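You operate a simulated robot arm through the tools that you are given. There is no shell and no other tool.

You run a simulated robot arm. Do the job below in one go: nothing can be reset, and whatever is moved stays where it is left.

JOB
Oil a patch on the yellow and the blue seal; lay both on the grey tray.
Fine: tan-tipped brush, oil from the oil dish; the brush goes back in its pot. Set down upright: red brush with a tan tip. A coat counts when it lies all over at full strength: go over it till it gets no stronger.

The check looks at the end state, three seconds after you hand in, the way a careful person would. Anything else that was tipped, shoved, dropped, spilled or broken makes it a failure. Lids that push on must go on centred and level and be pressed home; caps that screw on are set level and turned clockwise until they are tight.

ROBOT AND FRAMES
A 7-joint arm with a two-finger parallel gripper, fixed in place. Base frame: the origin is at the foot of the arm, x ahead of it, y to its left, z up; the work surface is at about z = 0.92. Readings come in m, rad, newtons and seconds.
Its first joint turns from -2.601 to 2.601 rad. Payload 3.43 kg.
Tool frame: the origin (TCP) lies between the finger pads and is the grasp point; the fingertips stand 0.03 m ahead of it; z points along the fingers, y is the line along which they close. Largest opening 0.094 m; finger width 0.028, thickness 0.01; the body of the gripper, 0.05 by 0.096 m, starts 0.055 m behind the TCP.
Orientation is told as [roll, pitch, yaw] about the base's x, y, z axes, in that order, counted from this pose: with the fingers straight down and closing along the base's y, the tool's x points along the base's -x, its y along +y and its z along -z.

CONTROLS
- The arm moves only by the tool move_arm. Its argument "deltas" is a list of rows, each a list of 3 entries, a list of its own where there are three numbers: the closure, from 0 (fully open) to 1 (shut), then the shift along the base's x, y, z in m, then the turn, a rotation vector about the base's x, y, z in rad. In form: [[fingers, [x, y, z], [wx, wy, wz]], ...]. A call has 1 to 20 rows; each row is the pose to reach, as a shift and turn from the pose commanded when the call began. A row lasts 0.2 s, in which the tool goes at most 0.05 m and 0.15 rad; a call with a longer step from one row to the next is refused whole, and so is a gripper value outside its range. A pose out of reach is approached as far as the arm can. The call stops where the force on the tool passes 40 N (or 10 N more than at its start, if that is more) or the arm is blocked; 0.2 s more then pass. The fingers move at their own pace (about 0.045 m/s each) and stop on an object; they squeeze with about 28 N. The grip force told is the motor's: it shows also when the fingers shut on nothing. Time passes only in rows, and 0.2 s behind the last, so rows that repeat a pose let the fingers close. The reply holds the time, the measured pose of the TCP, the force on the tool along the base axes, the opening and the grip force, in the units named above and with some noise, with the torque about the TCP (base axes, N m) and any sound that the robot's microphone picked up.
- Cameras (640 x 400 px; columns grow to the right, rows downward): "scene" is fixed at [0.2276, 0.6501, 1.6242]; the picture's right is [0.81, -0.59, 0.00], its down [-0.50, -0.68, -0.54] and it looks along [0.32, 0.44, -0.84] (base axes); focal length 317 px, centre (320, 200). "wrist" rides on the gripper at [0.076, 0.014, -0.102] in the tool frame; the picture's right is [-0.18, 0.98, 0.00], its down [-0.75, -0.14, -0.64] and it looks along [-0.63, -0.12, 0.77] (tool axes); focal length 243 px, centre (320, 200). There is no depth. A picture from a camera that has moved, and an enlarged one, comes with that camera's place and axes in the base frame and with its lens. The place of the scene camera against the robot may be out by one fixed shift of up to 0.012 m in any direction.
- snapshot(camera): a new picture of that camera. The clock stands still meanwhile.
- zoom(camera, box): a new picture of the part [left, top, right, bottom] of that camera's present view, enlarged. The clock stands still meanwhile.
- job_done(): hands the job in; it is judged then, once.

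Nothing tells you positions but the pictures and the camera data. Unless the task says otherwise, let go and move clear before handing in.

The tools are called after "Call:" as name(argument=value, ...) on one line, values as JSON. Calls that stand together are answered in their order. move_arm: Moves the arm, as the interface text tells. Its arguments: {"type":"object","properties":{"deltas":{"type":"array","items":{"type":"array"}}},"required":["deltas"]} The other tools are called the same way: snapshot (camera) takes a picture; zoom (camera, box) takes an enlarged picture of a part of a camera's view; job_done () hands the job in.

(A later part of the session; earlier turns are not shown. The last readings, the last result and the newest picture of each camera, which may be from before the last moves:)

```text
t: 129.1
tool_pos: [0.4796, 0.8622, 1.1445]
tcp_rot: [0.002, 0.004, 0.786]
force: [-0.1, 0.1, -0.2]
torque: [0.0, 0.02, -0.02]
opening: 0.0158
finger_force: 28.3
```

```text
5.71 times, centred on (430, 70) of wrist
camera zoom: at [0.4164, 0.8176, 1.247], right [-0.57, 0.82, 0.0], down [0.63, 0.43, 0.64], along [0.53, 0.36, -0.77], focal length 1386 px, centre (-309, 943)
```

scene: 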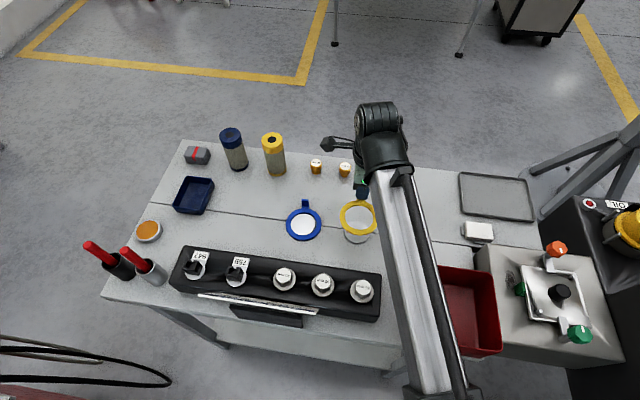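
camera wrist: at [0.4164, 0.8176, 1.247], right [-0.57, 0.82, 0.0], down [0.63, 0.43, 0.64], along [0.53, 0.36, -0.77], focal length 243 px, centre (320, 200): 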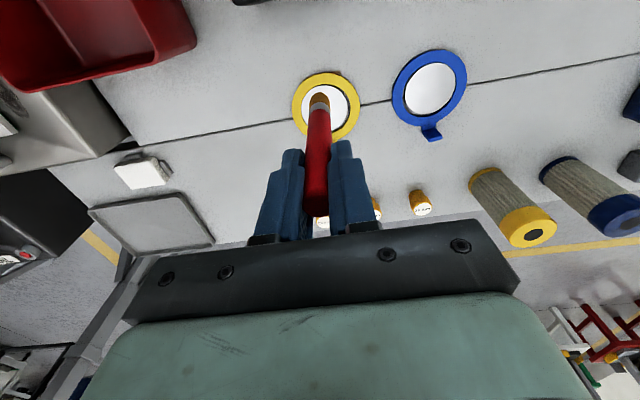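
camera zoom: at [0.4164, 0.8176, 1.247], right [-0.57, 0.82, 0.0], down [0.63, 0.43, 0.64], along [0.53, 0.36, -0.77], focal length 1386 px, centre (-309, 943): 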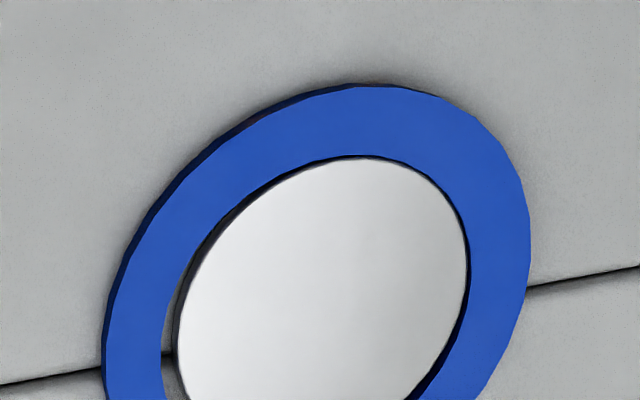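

The coat region runs about ±25 mm along the edge opposite the tab, out to the ring's rim; I take the patch as that stretch of band. I'll bring the tip down just above its middle and check the alignment.

Call:
move_arm(deltas=[[1, [0.0016, 0.0033, -0.03], [0, 0, 0]], [1, [0.0016, 0.0033, -0.06], [0, 0, 0]], [1, [0.0016, 0.0033, -0.08], [0, 0, 0]], [1, [0.0016, 0.0033, -0.08], [0, 0, 0]]])

Call:
zoom(camera="wrist", box=[250, 50, 390, 150])

Call:
zoom(camera="scene", box=[330, 200, 390, 260])

```text
t: 130.1
tool_pos: [0.4817, 0.8663, 1.0643]
tcp_rot: [0.001, 0.003, 0.785]
force: [0.1, 0.6, -0.8]
torque: [0.04, 0.01, -0.02]
opening: 0.0159
finger_force: 28.4
```

```text
4.00 times, centred on (320, 100) of wrist
camera zoom: at [0.4182, 0.8217, 1.1671], right [-0.57, 0.82, 0.0], down [0.63, 0.43, 0.64], along [0.53, 0.36, -0.77], focal length 970 px, centre (320, 600)
```

zoom: 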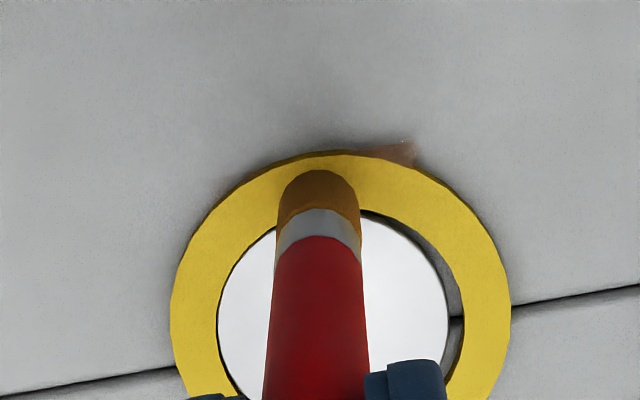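

```text
6.67 times, centred on (360, 230) of scene
camera zoom: at [0.2276, 0.6501, 1.6242], right [0.81, -0.59, 0.0], down [-0.5, -0.68, -0.54], along [0.32, 0.44, -0.84], focal length 2114 px, centre (53, 0)
```

zoom: 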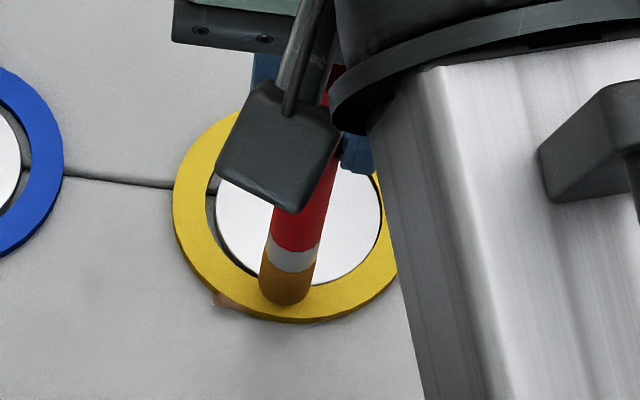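

Aligned within about 3 mm of the patch's middle. I'll correct that and feel for contact.

Call:
move_arm(deltas=[[1, [-0.0021, -0.0021, -0.005], [0, 0, 0]], [1, [-0.0021, -0.0021, -0.008], [0, 0, 0]], [1, [-0.0021, -0.0021, -0.0095], [0, 0, 0]], [1, [-0.0021, -0.0021, -0.0095], [0, 0, 0]]])

```text
t: 131.1
tool_pos: [0.4775, 0.8628, 1.0573]
tcp_rot: [0.002, 0.0, 0.784]
force: [-0.1, 0.5, 23.4]
torque: [0.05, 0.03, -0.01]
opening: 0.0159
finger_force: 28.2
```

Contact came sooner, 23 N. Easing off to a light touch.

Call:
move_arm(deltas=[[1, [0, 0, 0.0012], [0, 0, 0]], [1, [0, 0, 0.002], [0, 0, 0]], [1, [0, 0, 0.002], [0, 0, 0]]])

Call:
zoom(camera="wrist", box=[250, 50, 390, 150])

Call:
zoom(camera="scene", box=[335, 220, 385, 260])

```text
t: 131.9
tool_pos: [0.4782, 0.8616, 1.057]
tcp_rot: [0.001, 0.004, 0.785]
force: [0.9, 1.2, 14.6]
torque: [0.13, -0.14, 0.0]
opening: 0.0159
finger_force: 27.9
```

```text
4.00 times, centred on (320, 100) of wrist
camera zoom: at [0.4158, 0.8189, 1.1594], right [-0.57, 0.82, 0.0], down [0.63, 0.43, 0.64], along [0.53, 0.36, -0.77], focal length 970 px, centre (320, 600)
```

zoom: 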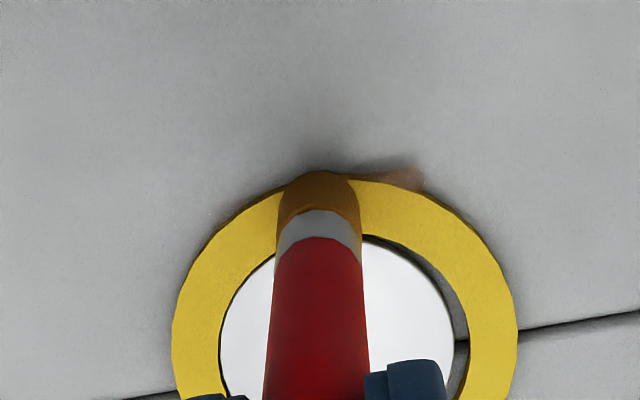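

```text
10.00 times, centred on (360, 240) of scene
camera zoom: at [0.2276, 0.6501, 1.6242], right [0.81, -0.59, 0.0], down [-0.5, -0.68, -0.54], along [0.32, 0.44, -0.84], focal length 3170 px, centre (-80, -200)
```

zoom: 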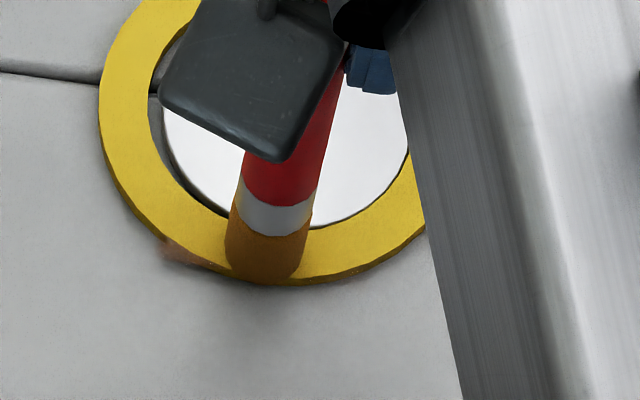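

Well placed. I'll stroke along the patch both ways, about ±22 mm, with lighter pressure.

Call:
move_arm(deltas=[[1, [0, 0, 0.0007], [0, 0, 0]], [1, [0.0039, -0.0039, 0.0007], [0, 0, 0]], [1, [0.0078, -0.0078, 0.0007], [0, 0, 0]], [1, [0.0117, -0.0117, 0.0007], [0, 0, 0]], [1, [0.0156, -0.0156, 0.0007], [0, 0, 0]], [1, [0.0117, -0.0117, 0.0007], [0, 0, 0]], [1, [0.0078, -0.0078, 0.0007], [0, 0, 0]], [1, [0.0039, -0.0039, 0.0007], [0, 0, 0]], [1, [0, 0, 0.0007], [0, 0, 0]], [1, [-0.0039, 0.0039, 0.0007], [0, 0, 0]], [1, [-0.0078, 0.0078, 0.0007], [0, 0, 0]], [1, [-0.0117, 0.0117, 0.0007], [0, 0, 0]], [1, [-0.0156, 0.0156, 0.0007], [0, 0, 0]], [1, [-0.0117, 0.0117, 0.0007], [0, 0, 0]], [1, [-0.0078, 0.0078, 0.0007], [0, 0, 0]], [1, [-0.0039, 0.0039, 0.0007], [0, 0, 0]], [1, [0, 0, 0.0007], [0, 0, 0]]])

Call:
zoom(camera="wrist", box=[250, 50, 390, 150])

Call:
zoom(camera="scene", box=[335, 220, 385, 260])

```text
t: 135.5
tool_pos: [0.4788, 0.8618, 1.0572]
tcp_rot: [0.001, 0.005, 0.785]
force: [-0.3, 0.2, 0.5]
torque: [0.09, 0.07, 0.0]
opening: 0.0158
finger_force: 27.8
```

```text
4.00 times, centred on (320, 100) of wrist
camera zoom: at [0.4159, 0.819, 1.1597], right [-0.57, 0.82, 0.0], down [0.63, 0.43, 0.64], along [0.53, 0.36, -0.77], focal length 970 px, centre (320, 600)
```

zoom: 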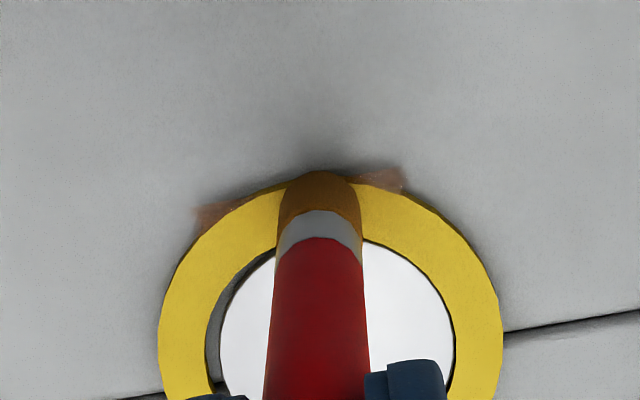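

```text
10.00 times, centred on (360, 240) of scene
camera zoom: at [0.2276, 0.6501, 1.6242], right [0.81, -0.59, 0.0], down [-0.5, -0.68, -0.54], along [0.32, 0.44, -0.84], focal length 3170 px, centre (-80, -200)
```

zoom: 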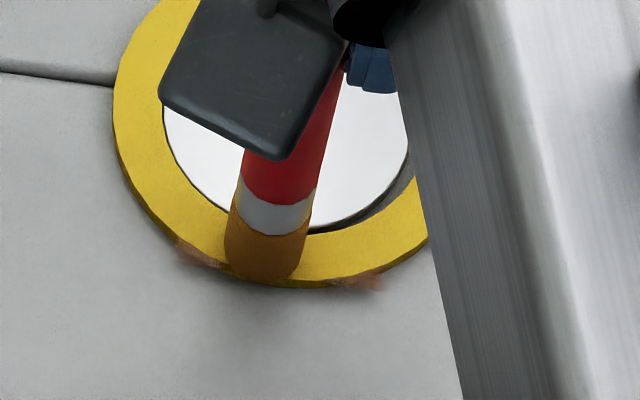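

Now both ends of the patch show oil. The contact got light at the end, so I'll press slightly more and go over it again, a bit wider.

Call:
move_arm(deltas=[[1, [0, 0, -0.0008], [0, 0, 0]], [1, [0.0046, -0.0046, -0.0008], [0, 0, 0]], [1, [0.0092, -0.0092, -0.0008], [0, 0, 0]], [1, [0.0138, -0.0138, -0.0008], [0, 0, 0]], [1, [0.0184, -0.0184, -0.0008], [0, 0, 0]], [1, [0.0138, -0.0138, -0.0008], [0, 0, 0]], [1, [0.0092, -0.0092, -0.0008], [0, 0, 0]], [1, [0.0046, -0.0046, -0.0008], [0, 0, 0]], [1, [0, 0, -0.0008], [0, 0, 0]], [1, [-0.0046, 0.0046, -0.0008], [0, 0, 0]], [1, [-0.0092, 0.0092, -0.0008], [0, 0, 0]], [1, [-0.0138, 0.0138, -0.0008], [0, 0, 0]], [1, [-0.0184, 0.0184, -0.0008], [0, 0, 0]], [1, [-0.0138, 0.0138, -0.0008], [0, 0, 0]], [1, [-0.0092, 0.0092, -0.0008], [0, 0, 0]], [1, [-0.0046, 0.0046, -0.0008], [0, 0, 0]], [1, [0, 0, -0.0008], [0, 0, 0]]])

Call:
zoom(camera="wrist", box=[250, 50, 390, 150])

Call:
zoom(camera="scene", box=[335, 220, 385, 260])

```text
t: 139.1
tool_pos: [0.4785, 0.8649, 1.0569]
tcp_rot: [0.002, 0.002, 0.786]
force: [-1.3, 1.7, 3.7]
torque: [0.3, 0.28, 0.0]
opening: 0.0159
finger_force: 28.1
```

```text
4.00 times, centred on (320, 100) of wrist
camera zoom: at [0.4154, 0.8194, 1.1592], right [-0.57, 0.82, 0.0], down [0.63, 0.43, 0.64], along [0.53, 0.36, -0.77], focal length 970 px, centre (320, 600)
```

zoom: 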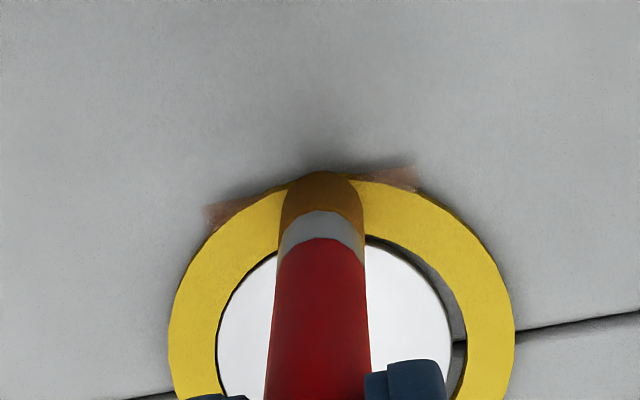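

```text
10.00 times, centred on (360, 240) of scene
camera zoom: at [0.2276, 0.6501, 1.6242], right [0.81, -0.59, 0.0], down [-0.5, -0.68, -0.54], along [0.32, 0.44, -0.84], focal length 3170 px, centre (-80, -200)
```

zoom: 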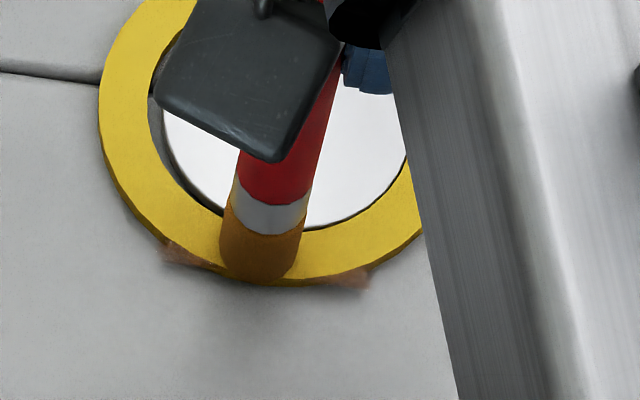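

The oiled strip shows evenly at both ends now. I'll also run arcs along the ring to about ±55° either side, in case the patch reaches further along or inward.

Call:
move_arm(deltas=[[1, [0, 0, -0.0004], [0, 0, 0]], [1, [0.0071, -0.0067, -0.0004], [0, 0, 0]], [1, [0.0163, -0.0105, -0.0004], [0, 0, 0]], [1, [0.0262, -0.0119, -0.0004], [0, 0, 0]], [1, [0.0327, -0.0112, -0.0004], [0, 0, 0]], [1, [0.0262, -0.0119, -0.0004], [0, 0, 0]], [1, [0.0163, -0.0105, -0.0004], [0, 0, 0]], [1, [0.0071, -0.0067, -0.0004], [0, 0, 0]], [1, [0, 0, -0.0004], [0, 0, 0]], [1, [-0.0067, 0.0071, -0.0004], [0, 0, 0]], [1, [-0.0105, 0.0163, -0.0004], [0, 0, 0]], [1, [-0.0119, 0.0262, -0.0004], [0, 0, 0]], [1, [-0.0112, 0.0327, -0.0004], [0, 0, 0]], [1, [-0.0119, 0.0262, -0.0004], [0, 0, 0]], [1, [-0.0105, 0.0163, -0.0004], [0, 0, 0]], [1, [-0.0067, 0.0071, -0.0004], [0, 0, 0]], [1, [0, 0, -0.0004], [0, 0, 0]], [1, [0, 0, 0.01], [0, 0, 0]], [1, [0, 0, 0.04], [0, 0, 0]], [1, [0.02, 0.02, 0.075], [0, 0, 0]]])

Call:
snapshot(camera="wrist")

Call:
zoom(camera="wrist", box=[280, 20, 380, 100])

Call:
zoom(camera="scene", box=[330, 205, 390, 260])

```text
t: 143.3
tool_pos: [0.4989, 0.8855, 1.1301]
tcp_rot: [0.002, 0.004, 0.786]
force: [-0.6, -0.2, -1.1]
torque: [0.02, -0.03, 0.0]
opening: 0.016
finger_force: 27.7
```

```text
taken
camera wrist: at [0.4368, 0.8404, 1.2338], right [-0.56, 0.83, 0.0], down [0.64, 0.43, 0.64], along [0.53, 0.36, -0.77], focal length 243 px, centre (320, 200)
```

wrist: 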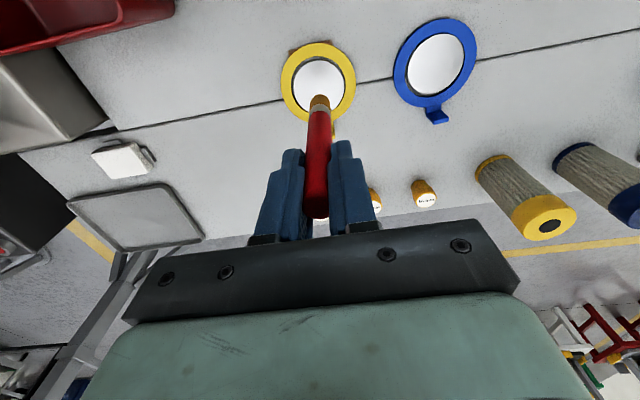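

```text
5.00 times, centred on (330, 60) of wrist
camera zoom: at [0.4368, 0.8404, 1.2338], right [-0.56, 0.83, 0.0], down [0.64, 0.43, 0.64], along [0.53, 0.36, -0.77], focal length 1213 px, centre (270, 900)
```

zoom: 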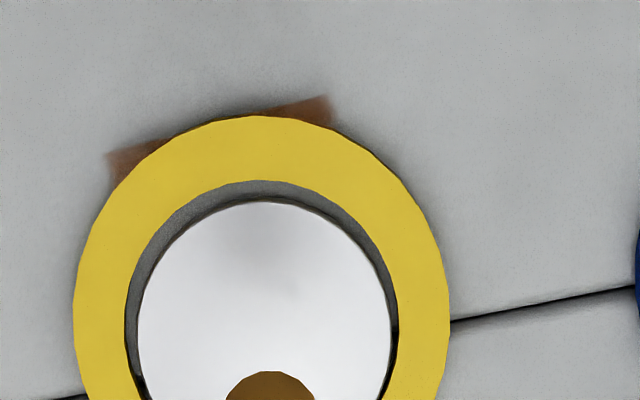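

```text
7.27 times, centred on (360, 232) of scene
camera zoom: at [0.2276, 0.6501, 1.6242], right [0.81, -0.59, 0.0], down [-0.5, -0.68, -0.54], along [0.32, 0.44, -0.84], focal length 2306 px, centre (29, -36)
```

zoom: 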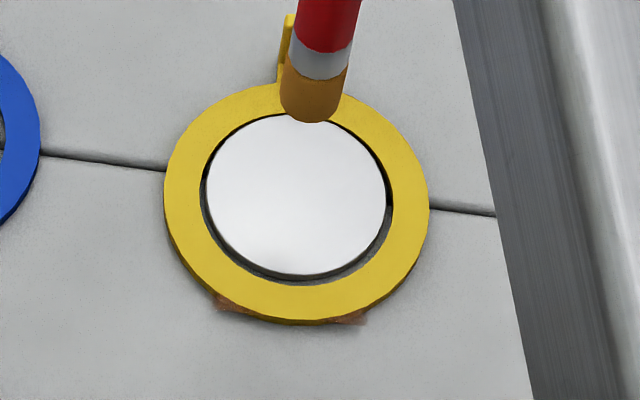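

The patch shows clearly now: a strip about 53 mm long with straight edges, lying under the band opposite the tab, already brown at both ends. I'll go over it again to see whether it gets stronger.

Call:
move_arm(deltas=[[1, [-0.015, -0.015, -0.04], [0, 0, 0]], [1, [-0.02, -0.02, -0.065], [0, 0, 0]], [1, [-0.02, -0.02, -0.0735], [0, 0, 0]], [1, [-0.02, -0.02, -0.0756], [0, 0, 0]], [1, [-0.0154, -0.0246, -0.0756], [0, 0, 0]], [1, [-0.0108, -0.0292, -0.0756], [0, 0, 0]], [1, [-0.0062, -0.0338, -0.0756], [0, 0, 0]], [1, [-0.0016, -0.0384, -0.0756], [0, 0, 0]], [1, [-0.0062, -0.0338, -0.0756], [0, 0, 0]], [1, [-0.0108, -0.0292, -0.0756], [0, 0, 0]], [1, [-0.0154, -0.0246, -0.0756], [0, 0, 0]], [1, [-0.02, -0.02, -0.0756], [0, 0, 0]], [1, [-0.0246, -0.0154, -0.0756], [0, 0, 0]], [1, [-0.0292, -0.0108, -0.0756], [0, 0, 0]], [1, [-0.0338, -0.0062, -0.0756], [0, 0, 0]], [1, [-0.0384, -0.0016, -0.0756], [0, 0, 0]], [1, [-0.0338, -0.0062, -0.0756], [0, 0, 0]], [1, [-0.0292, -0.0108, -0.0756], [0, 0, 0]], [1, [-0.0246, -0.0154, -0.0756], [0, 0, 0]], [1, [-0.02, -0.02, -0.0756], [0, 0, 0]]])

Call:
zoom(camera="wrist", box=[250, 50, 390, 150])

```text
t: 147.5
tool_pos: [0.4786, 0.8646, 1.0564]
tcp_rot: [0.004, 0.002, 0.785]
force: [-1.3, 1.8, 2.3]
torque: [0.21, 0.28, -0.04]
opening: 0.0157
finger_force: 27.9
```

```text
4.00 times, centred on (320, 100) of wrist
camera zoom: at [0.4154, 0.8196, 1.1587], right [-0.57, 0.82, 0.0], down [0.63, 0.43, 0.64], along [0.53, 0.36, -0.77], focal length 970 px, centre (320, 600)
```

zoom: 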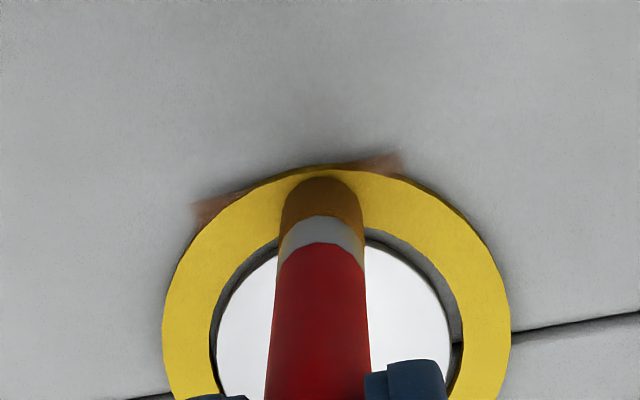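

I'll do another pass shifted 3 mm outward to cover the strip's outer edge well, then lift and compare.

Call:
move_arm(deltas=[[1, [-0.0021, -0.0021, -0.0003], [0, 0, 0]], [1, [0.0025, -0.0067, -0.0003], [0, 0, 0]], [1, [0.0071, -0.0113, -0.0003], [0, 0, 0]], [1, [0.0117, -0.0159, -0.0003], [0, 0, 0]], [1, [0.0156, -0.0198, -0.0003], [0, 0, 0]], [1, [0.0117, -0.0159, -0.0003], [0, 0, 0]], [1, [0.0071, -0.0113, -0.0003], [0, 0, 0]], [1, [0.0025, -0.0067, -0.0003], [0, 0, 0]], [1, [-0.0021, -0.0021, -0.0003], [0, 0, 0]], [1, [-0.0067, 0.0025, -0.0003], [0, 0, 0]], [1, [-0.0113, 0.0071, -0.0003], [0, 0, 0]], [1, [-0.0159, 0.0117, -0.0003], [0, 0, 0]], [1, [-0.0198, 0.0156, -0.0003], [0, 0, 0]], [1, [-0.0159, 0.0117, -0.0003], [0, 0, 0]], [1, [-0.0113, 0.0071, -0.0003], [0, 0, 0]], [1, [-0.0067, 0.0025, -0.0003], [0, 0, 0]], [1, [-0.0021, -0.0021, -0.0003], [0, 0, 0]], [1, [0, 0, 0.01], [0, 0, 0]], [1, [0, 0, 0.04], [0, 0, 0]], [1, [0.02, 0.02, 0.075], [0, 0, 0]]])

Call:
zoom(camera="wrist", box=[280, 20, 380, 100])

Call:
zoom(camera="scene", box=[330, 205, 390, 260])

```text
t: 151.7
tool_pos: [0.4999, 0.8837, 1.1311]
tcp_rot: [0.001, 0.003, 0.785]
force: [-0.2, -1.0, 0.3]
torque: [0.01, 0.01, 0.02]
opening: 0.0158
finger_force: 28.0
```

```text
5.00 times, centred on (330, 60) of wrist
camera zoom: at [0.437, 0.84, 1.2342], right [-0.56, 0.83, 0.0], down [0.64, 0.43, 0.64], along [0.53, 0.36, -0.77], focal length 1213 px, centre (270, 900)
```

zoom: 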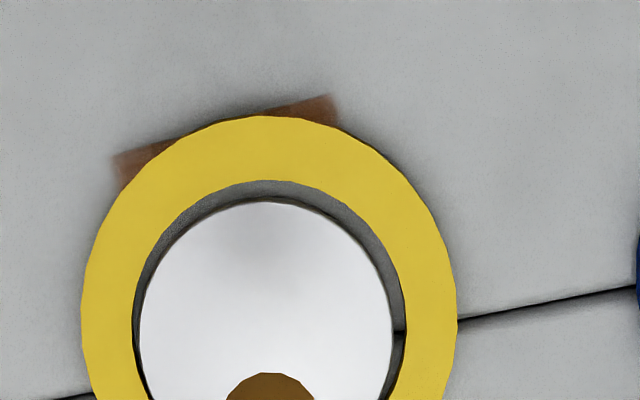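

```text
7.27 times, centred on (360, 232) of scene
camera zoom: at [0.2276, 0.6501, 1.6242], right [0.81, -0.59, 0.0], down [-0.5, -0.68, -0.54], along [0.32, 0.44, -0.84], focal length 2306 px, centre (29, -36)
```

zoom: 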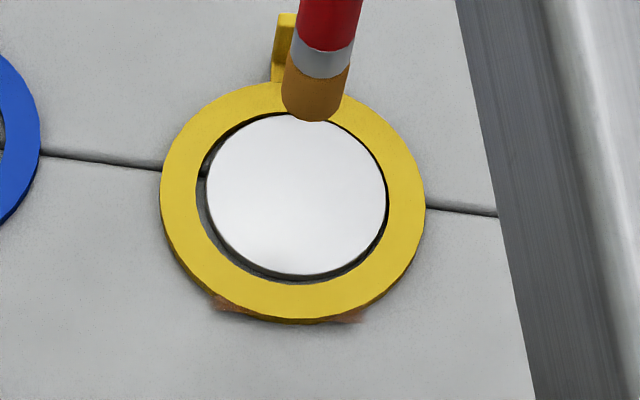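

The strip is browner on both ends. Before topping up, I'll go to the blue seal's matching stretch, near (0.393, 0.952), and check alignment.

Call:
move_arm(deltas=[[1, [0, 0, 0.015], [0, 0, 0]], [1, [-0.03, 0.019, 0.015], [0, 0, 0]], [1, [-0.06, 0.038, 0.015], [0, 0, 0]], [1, [-0.09, 0.057, 0.015], [0, 0, 0]], [1, [-0.1064, 0.068, 0.0], [0, 0, 0]], [1, [-0.1064, 0.068, -0.03], [0, 0, 0]], [1, [-0.1064, 0.068, -0.06], [0, 0, 0]], [1, [-0.1064, 0.068, -0.066], [0, 0, 0]], [1, [-0.1064, 0.068, -0.066], [0, 0, 0]]])

Call:
zoom(camera="wrist", box=[250, 50, 390, 150])

Call:
zoom(camera="scene", box=[275, 205, 335, 260])

```text
t: 153.7
tool_pos: [0.3918, 0.9521, 1.0656]
tcp_rot: [0.002, 0.004, 0.785]
force: [0.0, 0.0, -0.3]
torque: [0.02, 0.0, -0.04]
opening: 0.0158
finger_force: 28.4
```

```text
4.00 times, centred on (320, 100) of wrist
camera zoom: at [0.3295, 0.9075, 1.1673], right [-0.57, 0.82, 0.0], down [0.63, 0.43, 0.64], along [0.53, 0.36, -0.77], focal length 970 px, centre (320, 600)
```

zoom: 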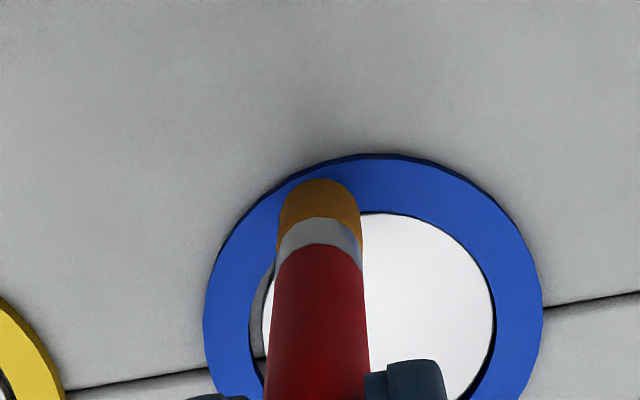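

```text
7.27 times, centred on (305, 232) of scene
camera zoom: at [0.2276, 0.6501, 1.6242], right [0.81, -0.59, 0.0], down [-0.5, -0.68, -0.54], along [0.32, 0.44, -0.84], focal length 2306 px, centre (429, -36)
```

zoom: 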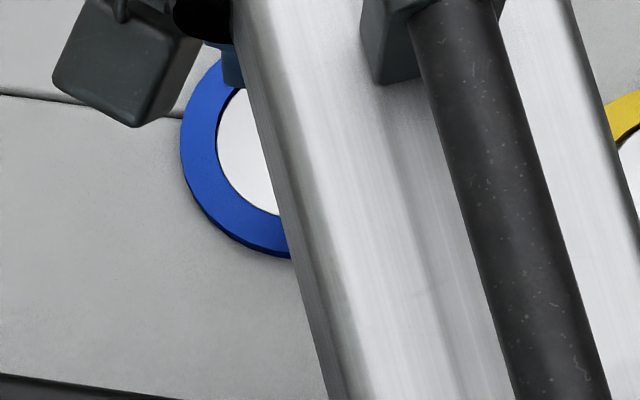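

The tip is about 4 mm too far left and inward for the blue ring. I'll correct and feel for contact.

Call:
move_arm(deltas=[[1, [-0.0057, -0.0007, -0.003], [0, 0, 0]], [1, [-0.0057, -0.0007, -0.006], [0, 0, 0]], [1, [-0.0057, -0.0007, -0.0072], [0, 0, 0]], [1, [-0.0057, -0.0007, -0.0072], [0, 0, 0]]])

Call:
zoom(camera="wrist", box=[250, 50, 390, 150])

```text
t: 154.7
tool_pos: [0.3869, 0.9502, 1.0585]
tcp_rot: [0.002, 0.004, 0.786]
force: [-0.4, -0.5, -1.3]
torque: [0.01, -0.01, -0.01]
opening: 0.0158
finger_force: 27.6
```

```text
4.00 times, centred on (320, 100) of wrist
camera zoom: at [0.3242, 0.9065, 1.1604], right [-0.57, 0.82, 0.0], down [0.63, 0.43, 0.64], along [0.53, 0.36, -0.77], focal length 970 px, centre (320, 600)
```

zoom: 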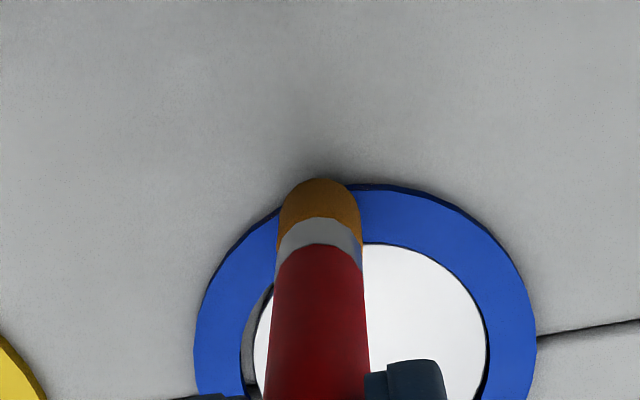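

Call:
move_arm(deltas=[[1, [0, 0, -0.0008], [0, 0, 0]], [1, [0, 0, -0.0014], [0, 0, 0]], [1, [0, 0, -0.0014], [0, 0, 0]]])

```text
t: 155.5
tool_pos: [0.3864, 0.951, 1.0572]
tcp_rot: [0.002, 0.004, 0.787]
force: [1.0, 0.4, 0.0]
torque: [0.01, -0.01, 0.01]
opening: 0.0158
finger_force: 28.1
```

Call:
move_arm(deltas=[[1, [0, 0, -0.0008], [0, 0, 0]], [1, [0, 0, -0.0014], [0, 0, 0]], [1, [0, 0, -0.0014], [0, 0, 0]]])

```text
t: 156.3
tool_pos: [0.3864, 0.9498, 1.0559]
tcp_rot: [0.001, 0.002, 0.784]
force: [0.1, 0.5, 6.2]
torque: [0.03, -0.04, 0.0]
opening: 0.0156
finger_force: 27.9
```

Contact at 6 N. Stroking along the blue patch, following its slight rotation.

Call:
move_arm(deltas=[[1, [0, 0, -0.0003], [0, 0, 0]], [1, [0.005, -0.0042, -0.0003], [0, 0, 0]], [1, [0.01, -0.0083, -0.0003], [0, 0, 0]], [1, [0.015, -0.0125, -0.0003], [0, 0, 0]], [1, [0.02, -0.0167, -0.0003], [0, 0, 0]], [1, [0.015, -0.0125, -0.0003], [0, 0, 0]], [1, [0.01, -0.0083, -0.0003], [0, 0, 0]], [1, [0.005, -0.0042, -0.0003], [0, 0, 0]], [1, [0, 0, -0.0003], [0, 0, 0]], [1, [-0.005, 0.0042, -0.0003], [0, 0, 0]], [1, [-0.01, 0.0083, -0.0003], [0, 0, 0]], [1, [-0.015, 0.0125, -0.0003], [0, 0, 0]], [1, [-0.02, 0.0167, -0.0003], [0, 0, 0]], [1, [-0.015, 0.0125, -0.0003], [0, 0, 0]], [1, [-0.01, 0.0083, -0.0003], [0, 0, 0]], [1, [-0.005, 0.0042, -0.0003], [0, 0, 0]], [1, [0, 0, -0.0003], [0, 0, 0]], [1, [0, 0, 0.01], [0, 0, 0]], [1, [0, 0, 0.04], [0, 0, 0]], [1, [0.02, 0.02, 0.075], [0, 0, 0]]])

Call:
snapshot(camera="wrist")

Call:
zoom(camera="wrist", box=[280, 20, 380, 100])

```text
t: 160.5
tool_pos: [0.4065, 0.9708, 1.1321]
tcp_rot: [0.0, 0.004, 0.786]
force: [0.6, 1.1, -0.4]
torque: [-0.03, 0.02, 0.06]
opening: 0.0162
finger_force: 28.3
```

```text
taken
camera wrist: at [0.3439, 0.927, 1.2336], right [-0.57, 0.82, 0.0], down [0.63, 0.43, 0.64], along [0.53, 0.36, -0.77], focal length 243 px, centre (320, 200)
```

wrist: 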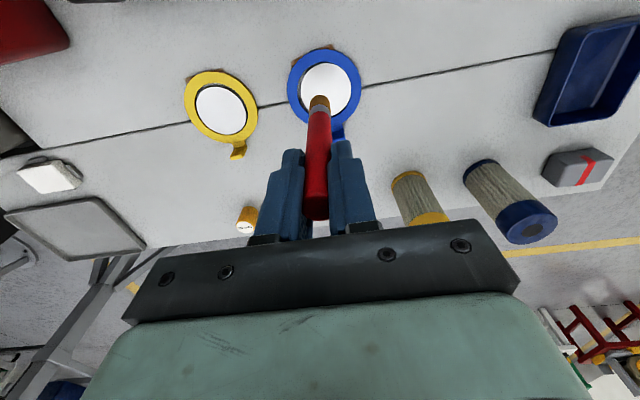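

```text
5.00 times, centred on (330, 60) of wrist
camera zoom: at [0.3439, 0.927, 1.2336], right [-0.57, 0.82, 0.0], down [0.63, 0.43, 0.64], along [0.53, 0.36, -0.77], focal length 1213 px, centre (270, 900)
```

zoom: 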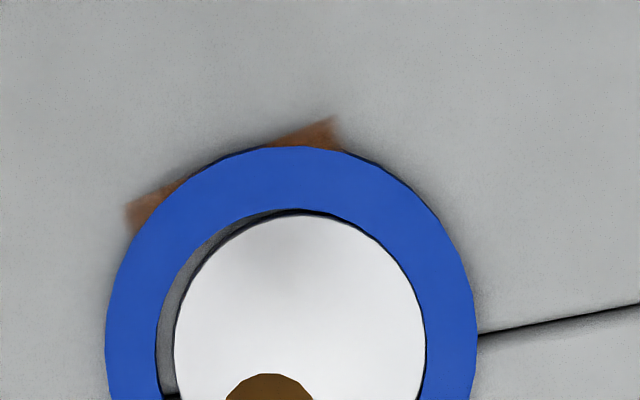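

The blue seal now shows the same strip, browned at both ends. It has turned slightly (about 10°), so I'll follow its actual line, a few millimetres further out, for another pass.

Call:
move_arm(deltas=[[1, [-0.012, -0.015, -0.04], [0, 0, 0]], [1, [-0.0172, -0.0211, -0.065], [0, 0, 0]], [1, [-0.0172, -0.0211, -0.073], [0, 0, 0]], [1, [-0.0172, -0.0211, -0.0754], [0, 0, 0]], [1, [-0.0119, -0.0248, -0.0754], [0, 0, 0]], [1, [-0.0065, -0.0285, -0.0754], [0, 0, 0]], [1, [-0.0012, -0.0322, -0.0754], [0, 0, 0]], [1, [0.0042, -0.0359, -0.0754], [0, 0, 0]], [1, [-0.0012, -0.0322, -0.0754], [0, 0, 0]], [1, [-0.0065, -0.0285, -0.0754], [0, 0, 0]], [1, [-0.0119, -0.0248, -0.0754], [0, 0, 0]], [1, [-0.0172, -0.0211, -0.0754], [0, 0, 0]], [1, [-0.0225, -0.0174, -0.0754], [0, 0, 0]], [1, [-0.0279, -0.0137, -0.0754], [0, 0, 0]], [1, [-0.0332, -0.01, -0.0754], [0, 0, 0]], [1, [-0.0386, -0.0063, -0.0754], [0, 0, 0]], [1, [-0.0332, -0.01, -0.0754], [0, 0, 0]], [1, [-0.0279, -0.0137, -0.0754], [0, 0, 0]], [1, [-0.0225, -0.0174, -0.0754], [0, 0, 0]], [1, [-0.0172, -0.0211, -0.0754], [0, 0, 0]]])

Call:
zoom(camera="wrist", box=[250, 50, 390, 150])

```text
t: 164.7
tool_pos: [0.39, 0.9492, 1.0544]
tcp_rot: [0.002, 0.004, 0.786]
force: [-3.0, 2.0, 3.7]
torque: [0.23, 0.36, -0.01]
opening: 0.0157
finger_force: 27.5
```

```text
4.00 times, centred on (320, 100) of wrist
camera zoom: at [0.3271, 0.9055, 1.1574], right [-0.57, 0.82, 0.0], down [0.64, 0.43, 0.64], along [0.53, 0.36, -0.77], focal length 970 px, centre (320, 600)
```

zoom: 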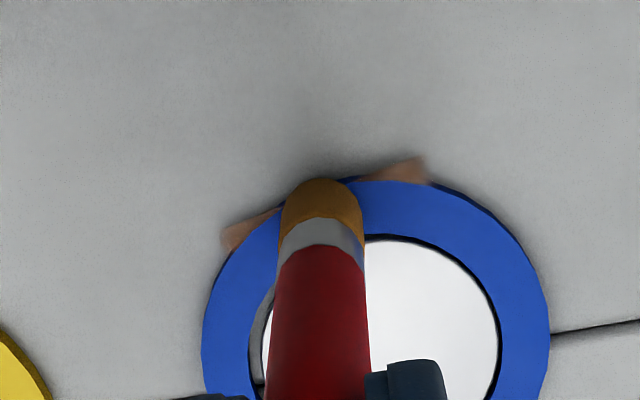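

Now an inner pass, then lift to compare the colour.

Call:
move_arm(deltas=[[1, [0.0034, 0.0049, 0], [0, 0, 0]], [1, [0.0087, 0.0012, 0], [0, 0, 0]], [1, [0.0141, -0.0025, 0], [0, 0, 0]], [1, [0.0194, -0.0062, 0], [0, 0, 0]], [1, [0.0248, -0.0099, 0], [0, 0, 0]], [1, [0.0194, -0.0062, 0], [0, 0, 0]], [1, [0.0141, -0.0025, 0], [0, 0, 0]], [1, [0.0087, 0.0012, 0], [0, 0, 0]], [1, [0.0034, 0.0049, 0], [0, 0, 0]], [1, [-0.0019, 0.0086, 0], [0, 0, 0]], [1, [-0.0073, 0.0123, 0], [0, 0, 0]], [1, [-0.0126, 0.016, 0], [0, 0, 0]], [1, [-0.018, 0.0197, 0], [0, 0, 0]], [1, [-0.0126, 0.016, 0], [0, 0, 0]], [1, [-0.0073, 0.0123, 0], [0, 0, 0]], [1, [-0.0019, 0.0086, 0], [0, 0, 0]], [1, [0.0034, 0.0049, 0], [0, 0, 0]], [1, [0.0034, 0.0049, 0.01], [0, 0, 0]], [1, [0.0034, 0.0049, 0.04], [0, 0, 0]], [1, [0.0172, 0.0211, 0.0754], [0, 0, 0]]])

Call:
zoom(camera="wrist", box=[280, 20, 380, 100])

Call:
snapshot(camera="wrist")

Call:
zoom(camera="wrist", box=[170, 50, 270, 130])

```text
t: 168.9
tool_pos: [0.4067, 0.9726, 1.1307]
tcp_rot: [0.002, 0.004, 0.784]
force: [0.3, -0.6, -0.7]
torque: [-0.03, -0.01, -0.01]
opening: 0.0158
finger_force: 28.3
```

```text
5.00 times, centred on (330, 60) of wrist
camera zoom: at [0.3445, 0.9277, 1.2338], right [-0.57, 0.82, 0.0], down [0.63, 0.43, 0.64], along [0.53, 0.36, -0.77], focal length 1213 px, centre (270, 900)
```

zoom: 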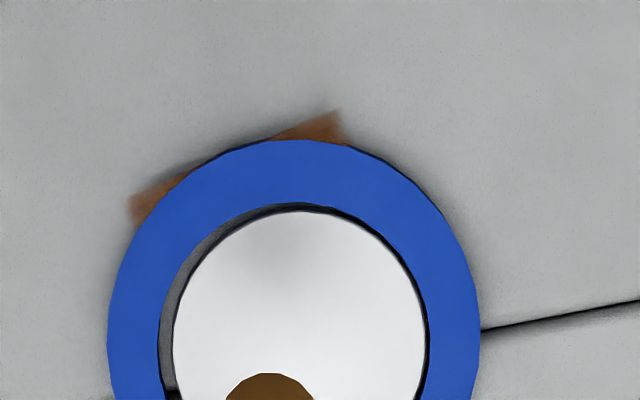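

```text
taken
camera wrist: at [0.3445, 0.9277, 1.2338], right [-0.57, 0.82, 0.0], down [0.63, 0.43, 0.64], along [0.53, 0.36, -0.77], focal length 243 px, centre (320, 200)
```

wrist: 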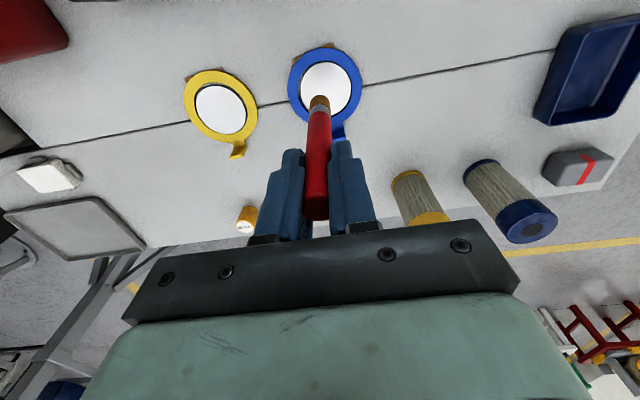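

```text
5.00 times, centred on (220, 90) of wrist
camera zoom: at [0.3445, 0.9277, 1.2338], right [-0.57, 0.82, 0.0], down [0.63, 0.43, 0.64], along [0.53, 0.36, -0.77], focal length 1213 px, centre (820, 750)
```

zoom: 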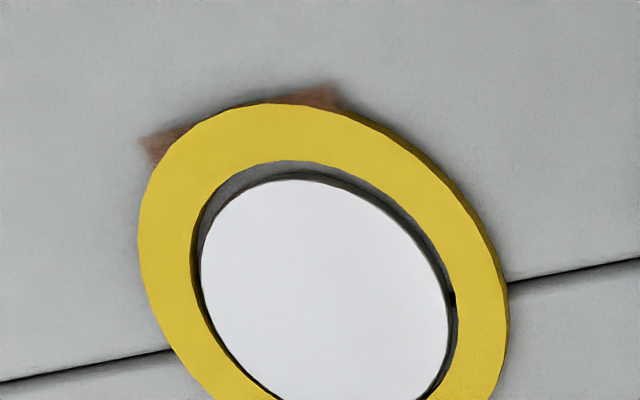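

The blue strip has become more orange, and the yellow one looks paler, so it still gains strength; the ends need reaching a bit further too. I'll reload the brush.

Call:
move_arm(deltas=[[1, [-0.02, 0.02, 0.03], [0, 0, 0]], [1, [-0.055, 0.04, 0.04], [0, 0, 0]], [1, [-0.09, 0.06, 0.04], [0, 0, 0]], [1, [-0.125, 0.08, 0.04], [0, 0, 0]], [1, [-0.16, 0.095, 0.04], [0, 0, 0]], [1, [-0.195, 0.105, 0.04], [0, 0, 0]], [1, [-0.23, 0.115, 0.04], [0, 0, 0]], [1, [-0.262, 0.12, 0.04], [0, 0, 0]], [1, [-0.285, 0.13, 0.03], [0.05, -0.004, 0]], [1, [-0.297, 0.14, 0.02], [0.1, -0.008, 0]], [1, [-0.305, 0.15, 0.005], [0.15, -0.012, 0]], [1, [-0.309, 0.163, -0.015], [0.2, -0.016, 0]], [1, [-0.311, 0.176, -0.03], [0.25, -0.019, 0]], [1, [-0.311, 0.183, -0.045], [0.25, -0.019, 0]], [1, [-0.311, 0.183, -0.054], [0.25, -0.019, 0]], [1, [-0.311, 0.183, -0.059], [0.25, -0.019, 0]], [1, [-0.311, 0.183, -0.059], [0.25, -0.019, 0]]])

Call:
zoom(camera="scene", box=[110, 205, 190, 255])

Call:
zoom(camera="scene", box=[275, 190, 395, 265])

```text
t: 172.5
tool_pos: [0.0966, 1.154, 1.0707]
tcp_rot: [0.168, -0.188, 0.772]
force: [-0.7, -1.0, -0.3]
torque: [0.0, -0.02, -0.01]
opening: 0.0158
finger_force: 28.0
```

```text
8.00 times, centred on (150, 230) of scene
camera zoom: at [0.2276, 0.6501, 1.6242], right [0.81, -0.59, 0.0], down [-0.5, -0.68, -0.54], along [0.32, 0.44, -0.84], focal length 2536 px, centre (1680, -40)
```

zoom: 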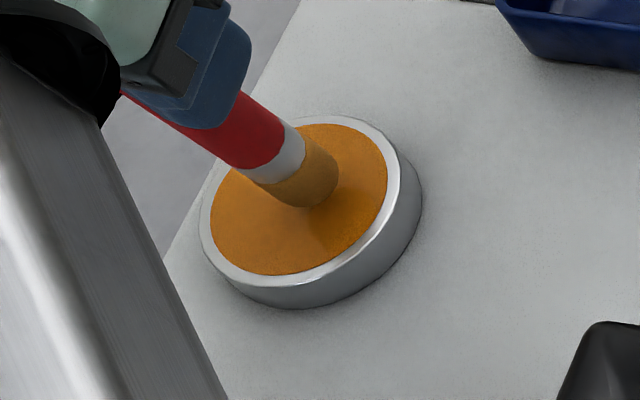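

```text
5.33 times, centred on (335, 228) of scene
camera zoom: at [0.2276, 0.6501, 1.6242], right [0.81, -0.59, 0.0], down [-0.5, -0.68, -0.54], along [0.32, 0.44, -0.84], focal length 1691 px, centre (240, 53)
```

zoom: 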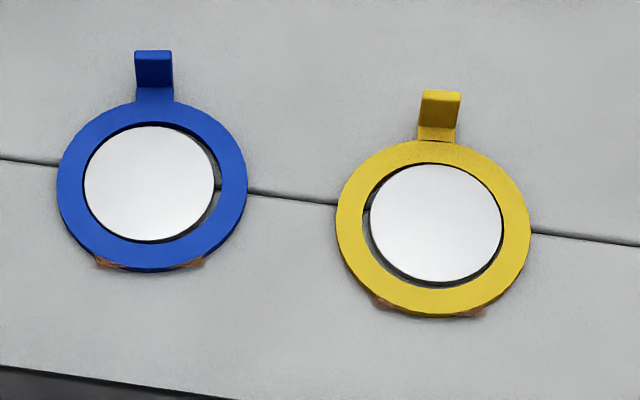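

Both strips are visible from the scene camera too. I'll take a close reference picture of each now, then finish the dip.

Call:
zoom(camera="scene", box=[285, 232, 325, 247])

Call:
zoom(camera="scene", box=[335, 240, 375, 255])

Call:
move_arm(deltas=[[1, [0, 0, -0.002], [0, 0, 0]], [1, [0, 0, -0.004], [0, 0, 0]], [1, [0, 0, -0.005], [0, 0, 0]], [1, [0.002, 0, -0.005], [0, 0, 0]], [1, [0, 0.002, -0.005], [0, 0, 0]], [1, [0, 0, -0.005], [0, 0, 0]]])

```text
16.00 times, centred on (305, 240) of scene
camera zoom: at [0.2276, 0.6501, 1.6242], right [0.81, -0.59, 0.0], down [-0.5, -0.68, -0.54], along [0.32, 0.44, -0.84], focal length 5073 px, centre (560, -432)
```

zoom: 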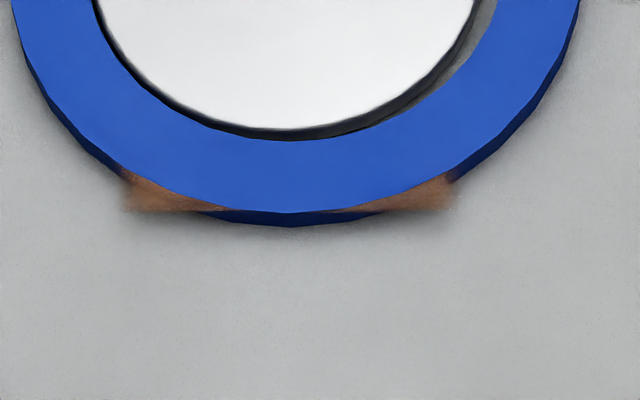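

```text
16.00 times, centred on (355, 248) of scene
camera zoom: at [0.2276, 0.6501, 1.6242], right [0.81, -0.59, 0.0], down [-0.5, -0.68, -0.54], along [0.32, 0.44, -0.84], focal length 5073 px, centre (-240, -560)
```

zoom: 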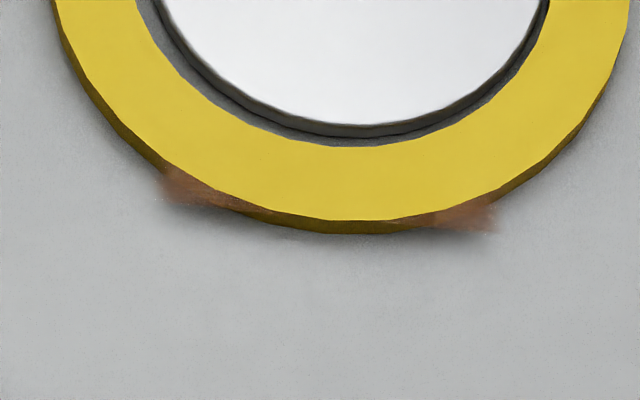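

```text
t: 173.9
tool_pos: [0.0955, 1.153, 1.0663]
tcp_rot: [0.168, -0.188, 0.771]
force: [-0.2, 0.4, -0.2]
torque: [-0.03, 0.01, -0.01]
opening: 0.0157
finger_force: 28.4
```

The strip sits level with the ring's top and runs about ±27 mm. No contact with the oil yet; a little lower.

Call:
move_arm(deltas=[[1, [0, 0, -0.001], [0, 0, 0]], [1, [0, 0, -0.002], [0, 0, 0]], [1, [0, 0, -0.002], [0, 0, 0]]])

Call:
zoom(camera="scene", box=[110, 205, 190, 255])

```text
t: 174.7
tool_pos: [0.0954, 1.1536, 1.0657]
tcp_rot: [0.167, -0.187, 0.771]
force: [-0.2, -1.5, 2.7]
torque: [0.0, 0.0, 0.0]
opening: 0.0158
finger_force: 28.3
```

```text
8.00 times, centred on (150, 230) of scene
camera zoom: at [0.2276, 0.6501, 1.6242], right [0.81, -0.59, 0.0], down [-0.5, -0.68, -0.54], along [0.32, 0.44, -0.84], focal length 2536 px, centre (1680, -40)
```

zoom: 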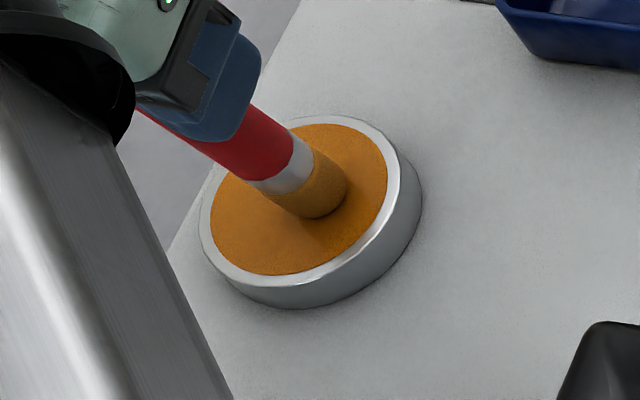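

Just touching. I'll press a touch, stir, lift, straighten and go over the yellow strip.

Call:
move_arm(deltas=[[1, [0, 0, -0.001], [0, 0, 0]], [1, [0.002, 0, -0.001], [0, 0, 0]], [1, [0, 0.002, -0.001], [0, 0, 0]], [1, [0, 0, -0.001], [0, 0, 0]], [1, [0, 0, 0.008], [0, 0, 0]], [1, [0, 0, 0.03], [0, 0, 0]], [1, [0, -0.01, 0.06], [0, 0, 0]], [1, [0.01, -0.022, 0.08], [-0.06, 0.005, 0]], [1, [0.02, -0.037, 0.08], [-0.125, 0.01, 0]], [1, [0.035, -0.055, 0.08], [-0.19, 0.015, 0]], [1, [0.06, -0.075, 0.08], [-0.25, 0.019, 0]], [1, [0.097, -0.1, 0.08], [-0.25, 0.019, 0]], [1, [0.134, -0.125, 0.08], [-0.25, 0.019, 0]], [1, [0.171, -0.15, 0.08], [-0.25, 0.019, 0]], [1, [0.208, -0.175, 0.08], [-0.25, 0.019, 0]], [1, [0.245, -0.2, 0.08], [-0.25, 0.019, 0]], [1, [0.282, -0.225, 0.08], [-0.25, 0.019, 0]], [1, [0.319, -0.25, 0.08], [-0.25, 0.019, 0]], [1, [0.356, -0.275, 0.08], [-0.25, 0.019, 0]], [1, [0.3829, -0.2935, 0.06], [-0.25, 0.019, 0]]])

Call:
zoom(camera="wrist", box=[250, 40, 390, 140])

```text
t: 178.9
tool_pos: [0.4783, 0.8597, 1.1229]
tcp_rot: [0.002, 0.004, 0.787]
force: [0.7, 0.0, 0.9]
torque: [0.0, -0.01, -0.04]
opening: 0.016
finger_force: 28.4
```

```text
4.00 times, centred on (320, 90) of wrist
camera zoom: at [0.4152, 0.8156, 1.226], right [-0.57, 0.82, 0.0], down [0.63, 0.43, 0.64], along [0.53, 0.36, -0.77], focal length 970 px, centre (320, 640)
```

zoom: 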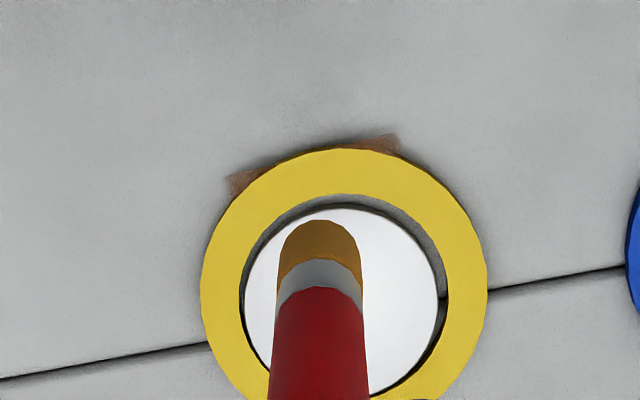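

Loaded and over the yellow strip. Lowering to just above it.

Call:
move_arm(deltas=[[1, [0, 0, -0.03], [0, 0, 0]], [1, [0, 0, -0.05], [0, 0, 0]], [1, [0, 0, -0.06], [0, 0, 0]], [1, [0, 0, -0.063], [0, 0, 0]], [1, [0, 0, -0.063], [0, 0, 0]]])

Call:
zoom(camera="wrist", box=[250, 50, 390, 150])

```text
t: 180.1
tool_pos: [0.4781, 0.8601, 1.061]
tcp_rot: [0.003, 0.004, 0.785]
force: [0.8, 0.2, -0.1]
torque: [-0.01, -0.04, 0.0]
opening: 0.0158
finger_force: 28.0
```

```text
4.00 times, centred on (320, 100) of wrist
camera zoom: at [0.4157, 0.8159, 1.1635], right [-0.57, 0.82, 0.0], down [0.63, 0.43, 0.64], along [0.53, 0.36, -0.77], focal length 970 px, centre (320, 600)
```

zoom: 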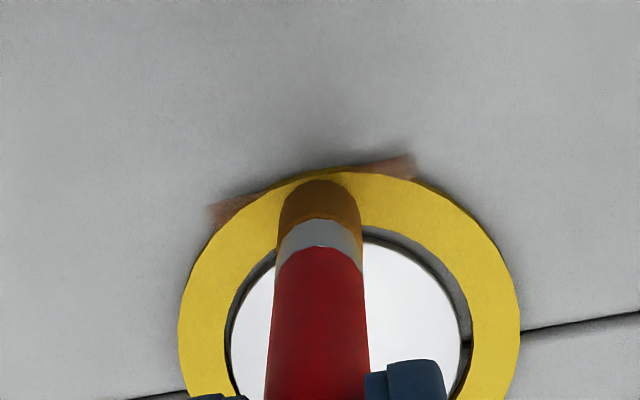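

Well placed. Feeling for contact.

Call:
move_arm(deltas=[[1, [0.001, -0.001, -0.003], [0, 0, 0]], [1, [0.001, -0.001, -0.0045], [0, 0, 0]], [1, [0.001, -0.001, -0.0045], [0, 0, 0]]])

```text
t: 180.9
tool_pos: [0.4792, 0.8599, 1.0573]
tcp_rot: [0.001, 0.003, 0.786]
force: [0.2, 0.1, -0.7]
torque: [0.0, -0.04, -0.02]
opening: 0.0159
finger_force: 27.8
```

Call:
move_arm(deltas=[[1, [0, 0, -0.001], [0, 0, 0]], [1, [0, 0, -0.0018], [0, 0, 0]], [1, [0, 0, -0.0018], [0, 0, 0]]])

```text
t: 181.7
tool_pos: [0.4795, 0.8594, 1.0548]
tcp_rot: [0.001, 0.005, 0.784]
force: [0.3, -0.3, 2.7]
torque: [-0.03, 0.01, -0.01]
opening: 0.0158
finger_force: 28.0
```

Light contact. Full strokes along the strip, reaching to ±30 mm with about 8 N.

Call:
move_arm(deltas=[[1, [0, 0, -0.0009], [0, 0, 0]], [1, [0.0053, -0.0053, -0.0009], [0, 0, 0]], [1, [0.0106, -0.0106, -0.0009], [0, 0, 0]], [1, [0.0159, -0.0159, -0.0009], [0, 0, 0]], [1, [0.0208, -0.0208, -0.0009], [0, 0, 0]], [1, [0.0159, -0.0159, -0.0009], [0, 0, 0]], [1, [0.0106, -0.0106, -0.0009], [0, 0, 0]], [1, [0.0053, -0.0053, -0.0009], [0, 0, 0]], [1, [0, 0, -0.0009], [0, 0, 0]], [1, [-0.0053, 0.0053, -0.0009], [0, 0, 0]], [1, [-0.0106, 0.0106, -0.0009], [0, 0, 0]], [1, [-0.0159, 0.0159, -0.0009], [0, 0, 0]], [1, [-0.0208, 0.0208, -0.0009], [0, 0, 0]], [1, [-0.0159, 0.0159, -0.0009], [0, 0, 0]], [1, [-0.0106, 0.0106, -0.0009], [0, 0, 0]], [1, [-0.0053, 0.0053, -0.0009], [0, 0, 0]], [1, [0, 0, -0.0009], [0, 0, 0]]])

Call:
zoom(camera="wrist", box=[250, 50, 390, 150])

```text
t: 185.3
tool_pos: [0.4783, 0.8604, 1.0542]
tcp_rot: [0.003, 0.003, 0.786]
force: [-8.9, 7.1, 16.5]
torque: [0.91, 1.05, -0.01]
opening: 0.0166
finger_force: 27.6
```

```text
4.00 times, centred on (320, 100) of wrist
camera zoom: at [0.4157, 0.8153, 1.1568], right [-0.57, 0.82, 0.0], down [0.63, 0.43, 0.64], along [0.53, 0.36, -0.77], focal length 970 px, centre (320, 600)
```

zoom: 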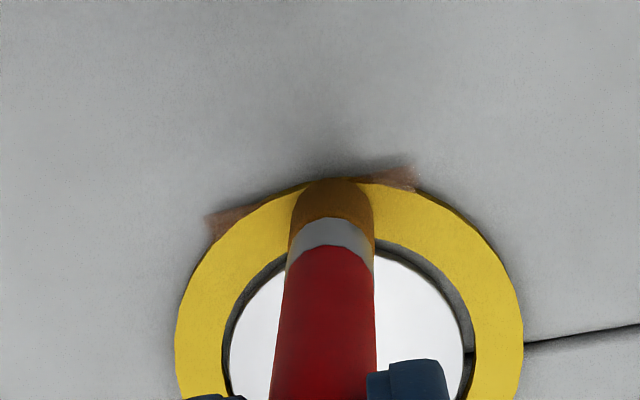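

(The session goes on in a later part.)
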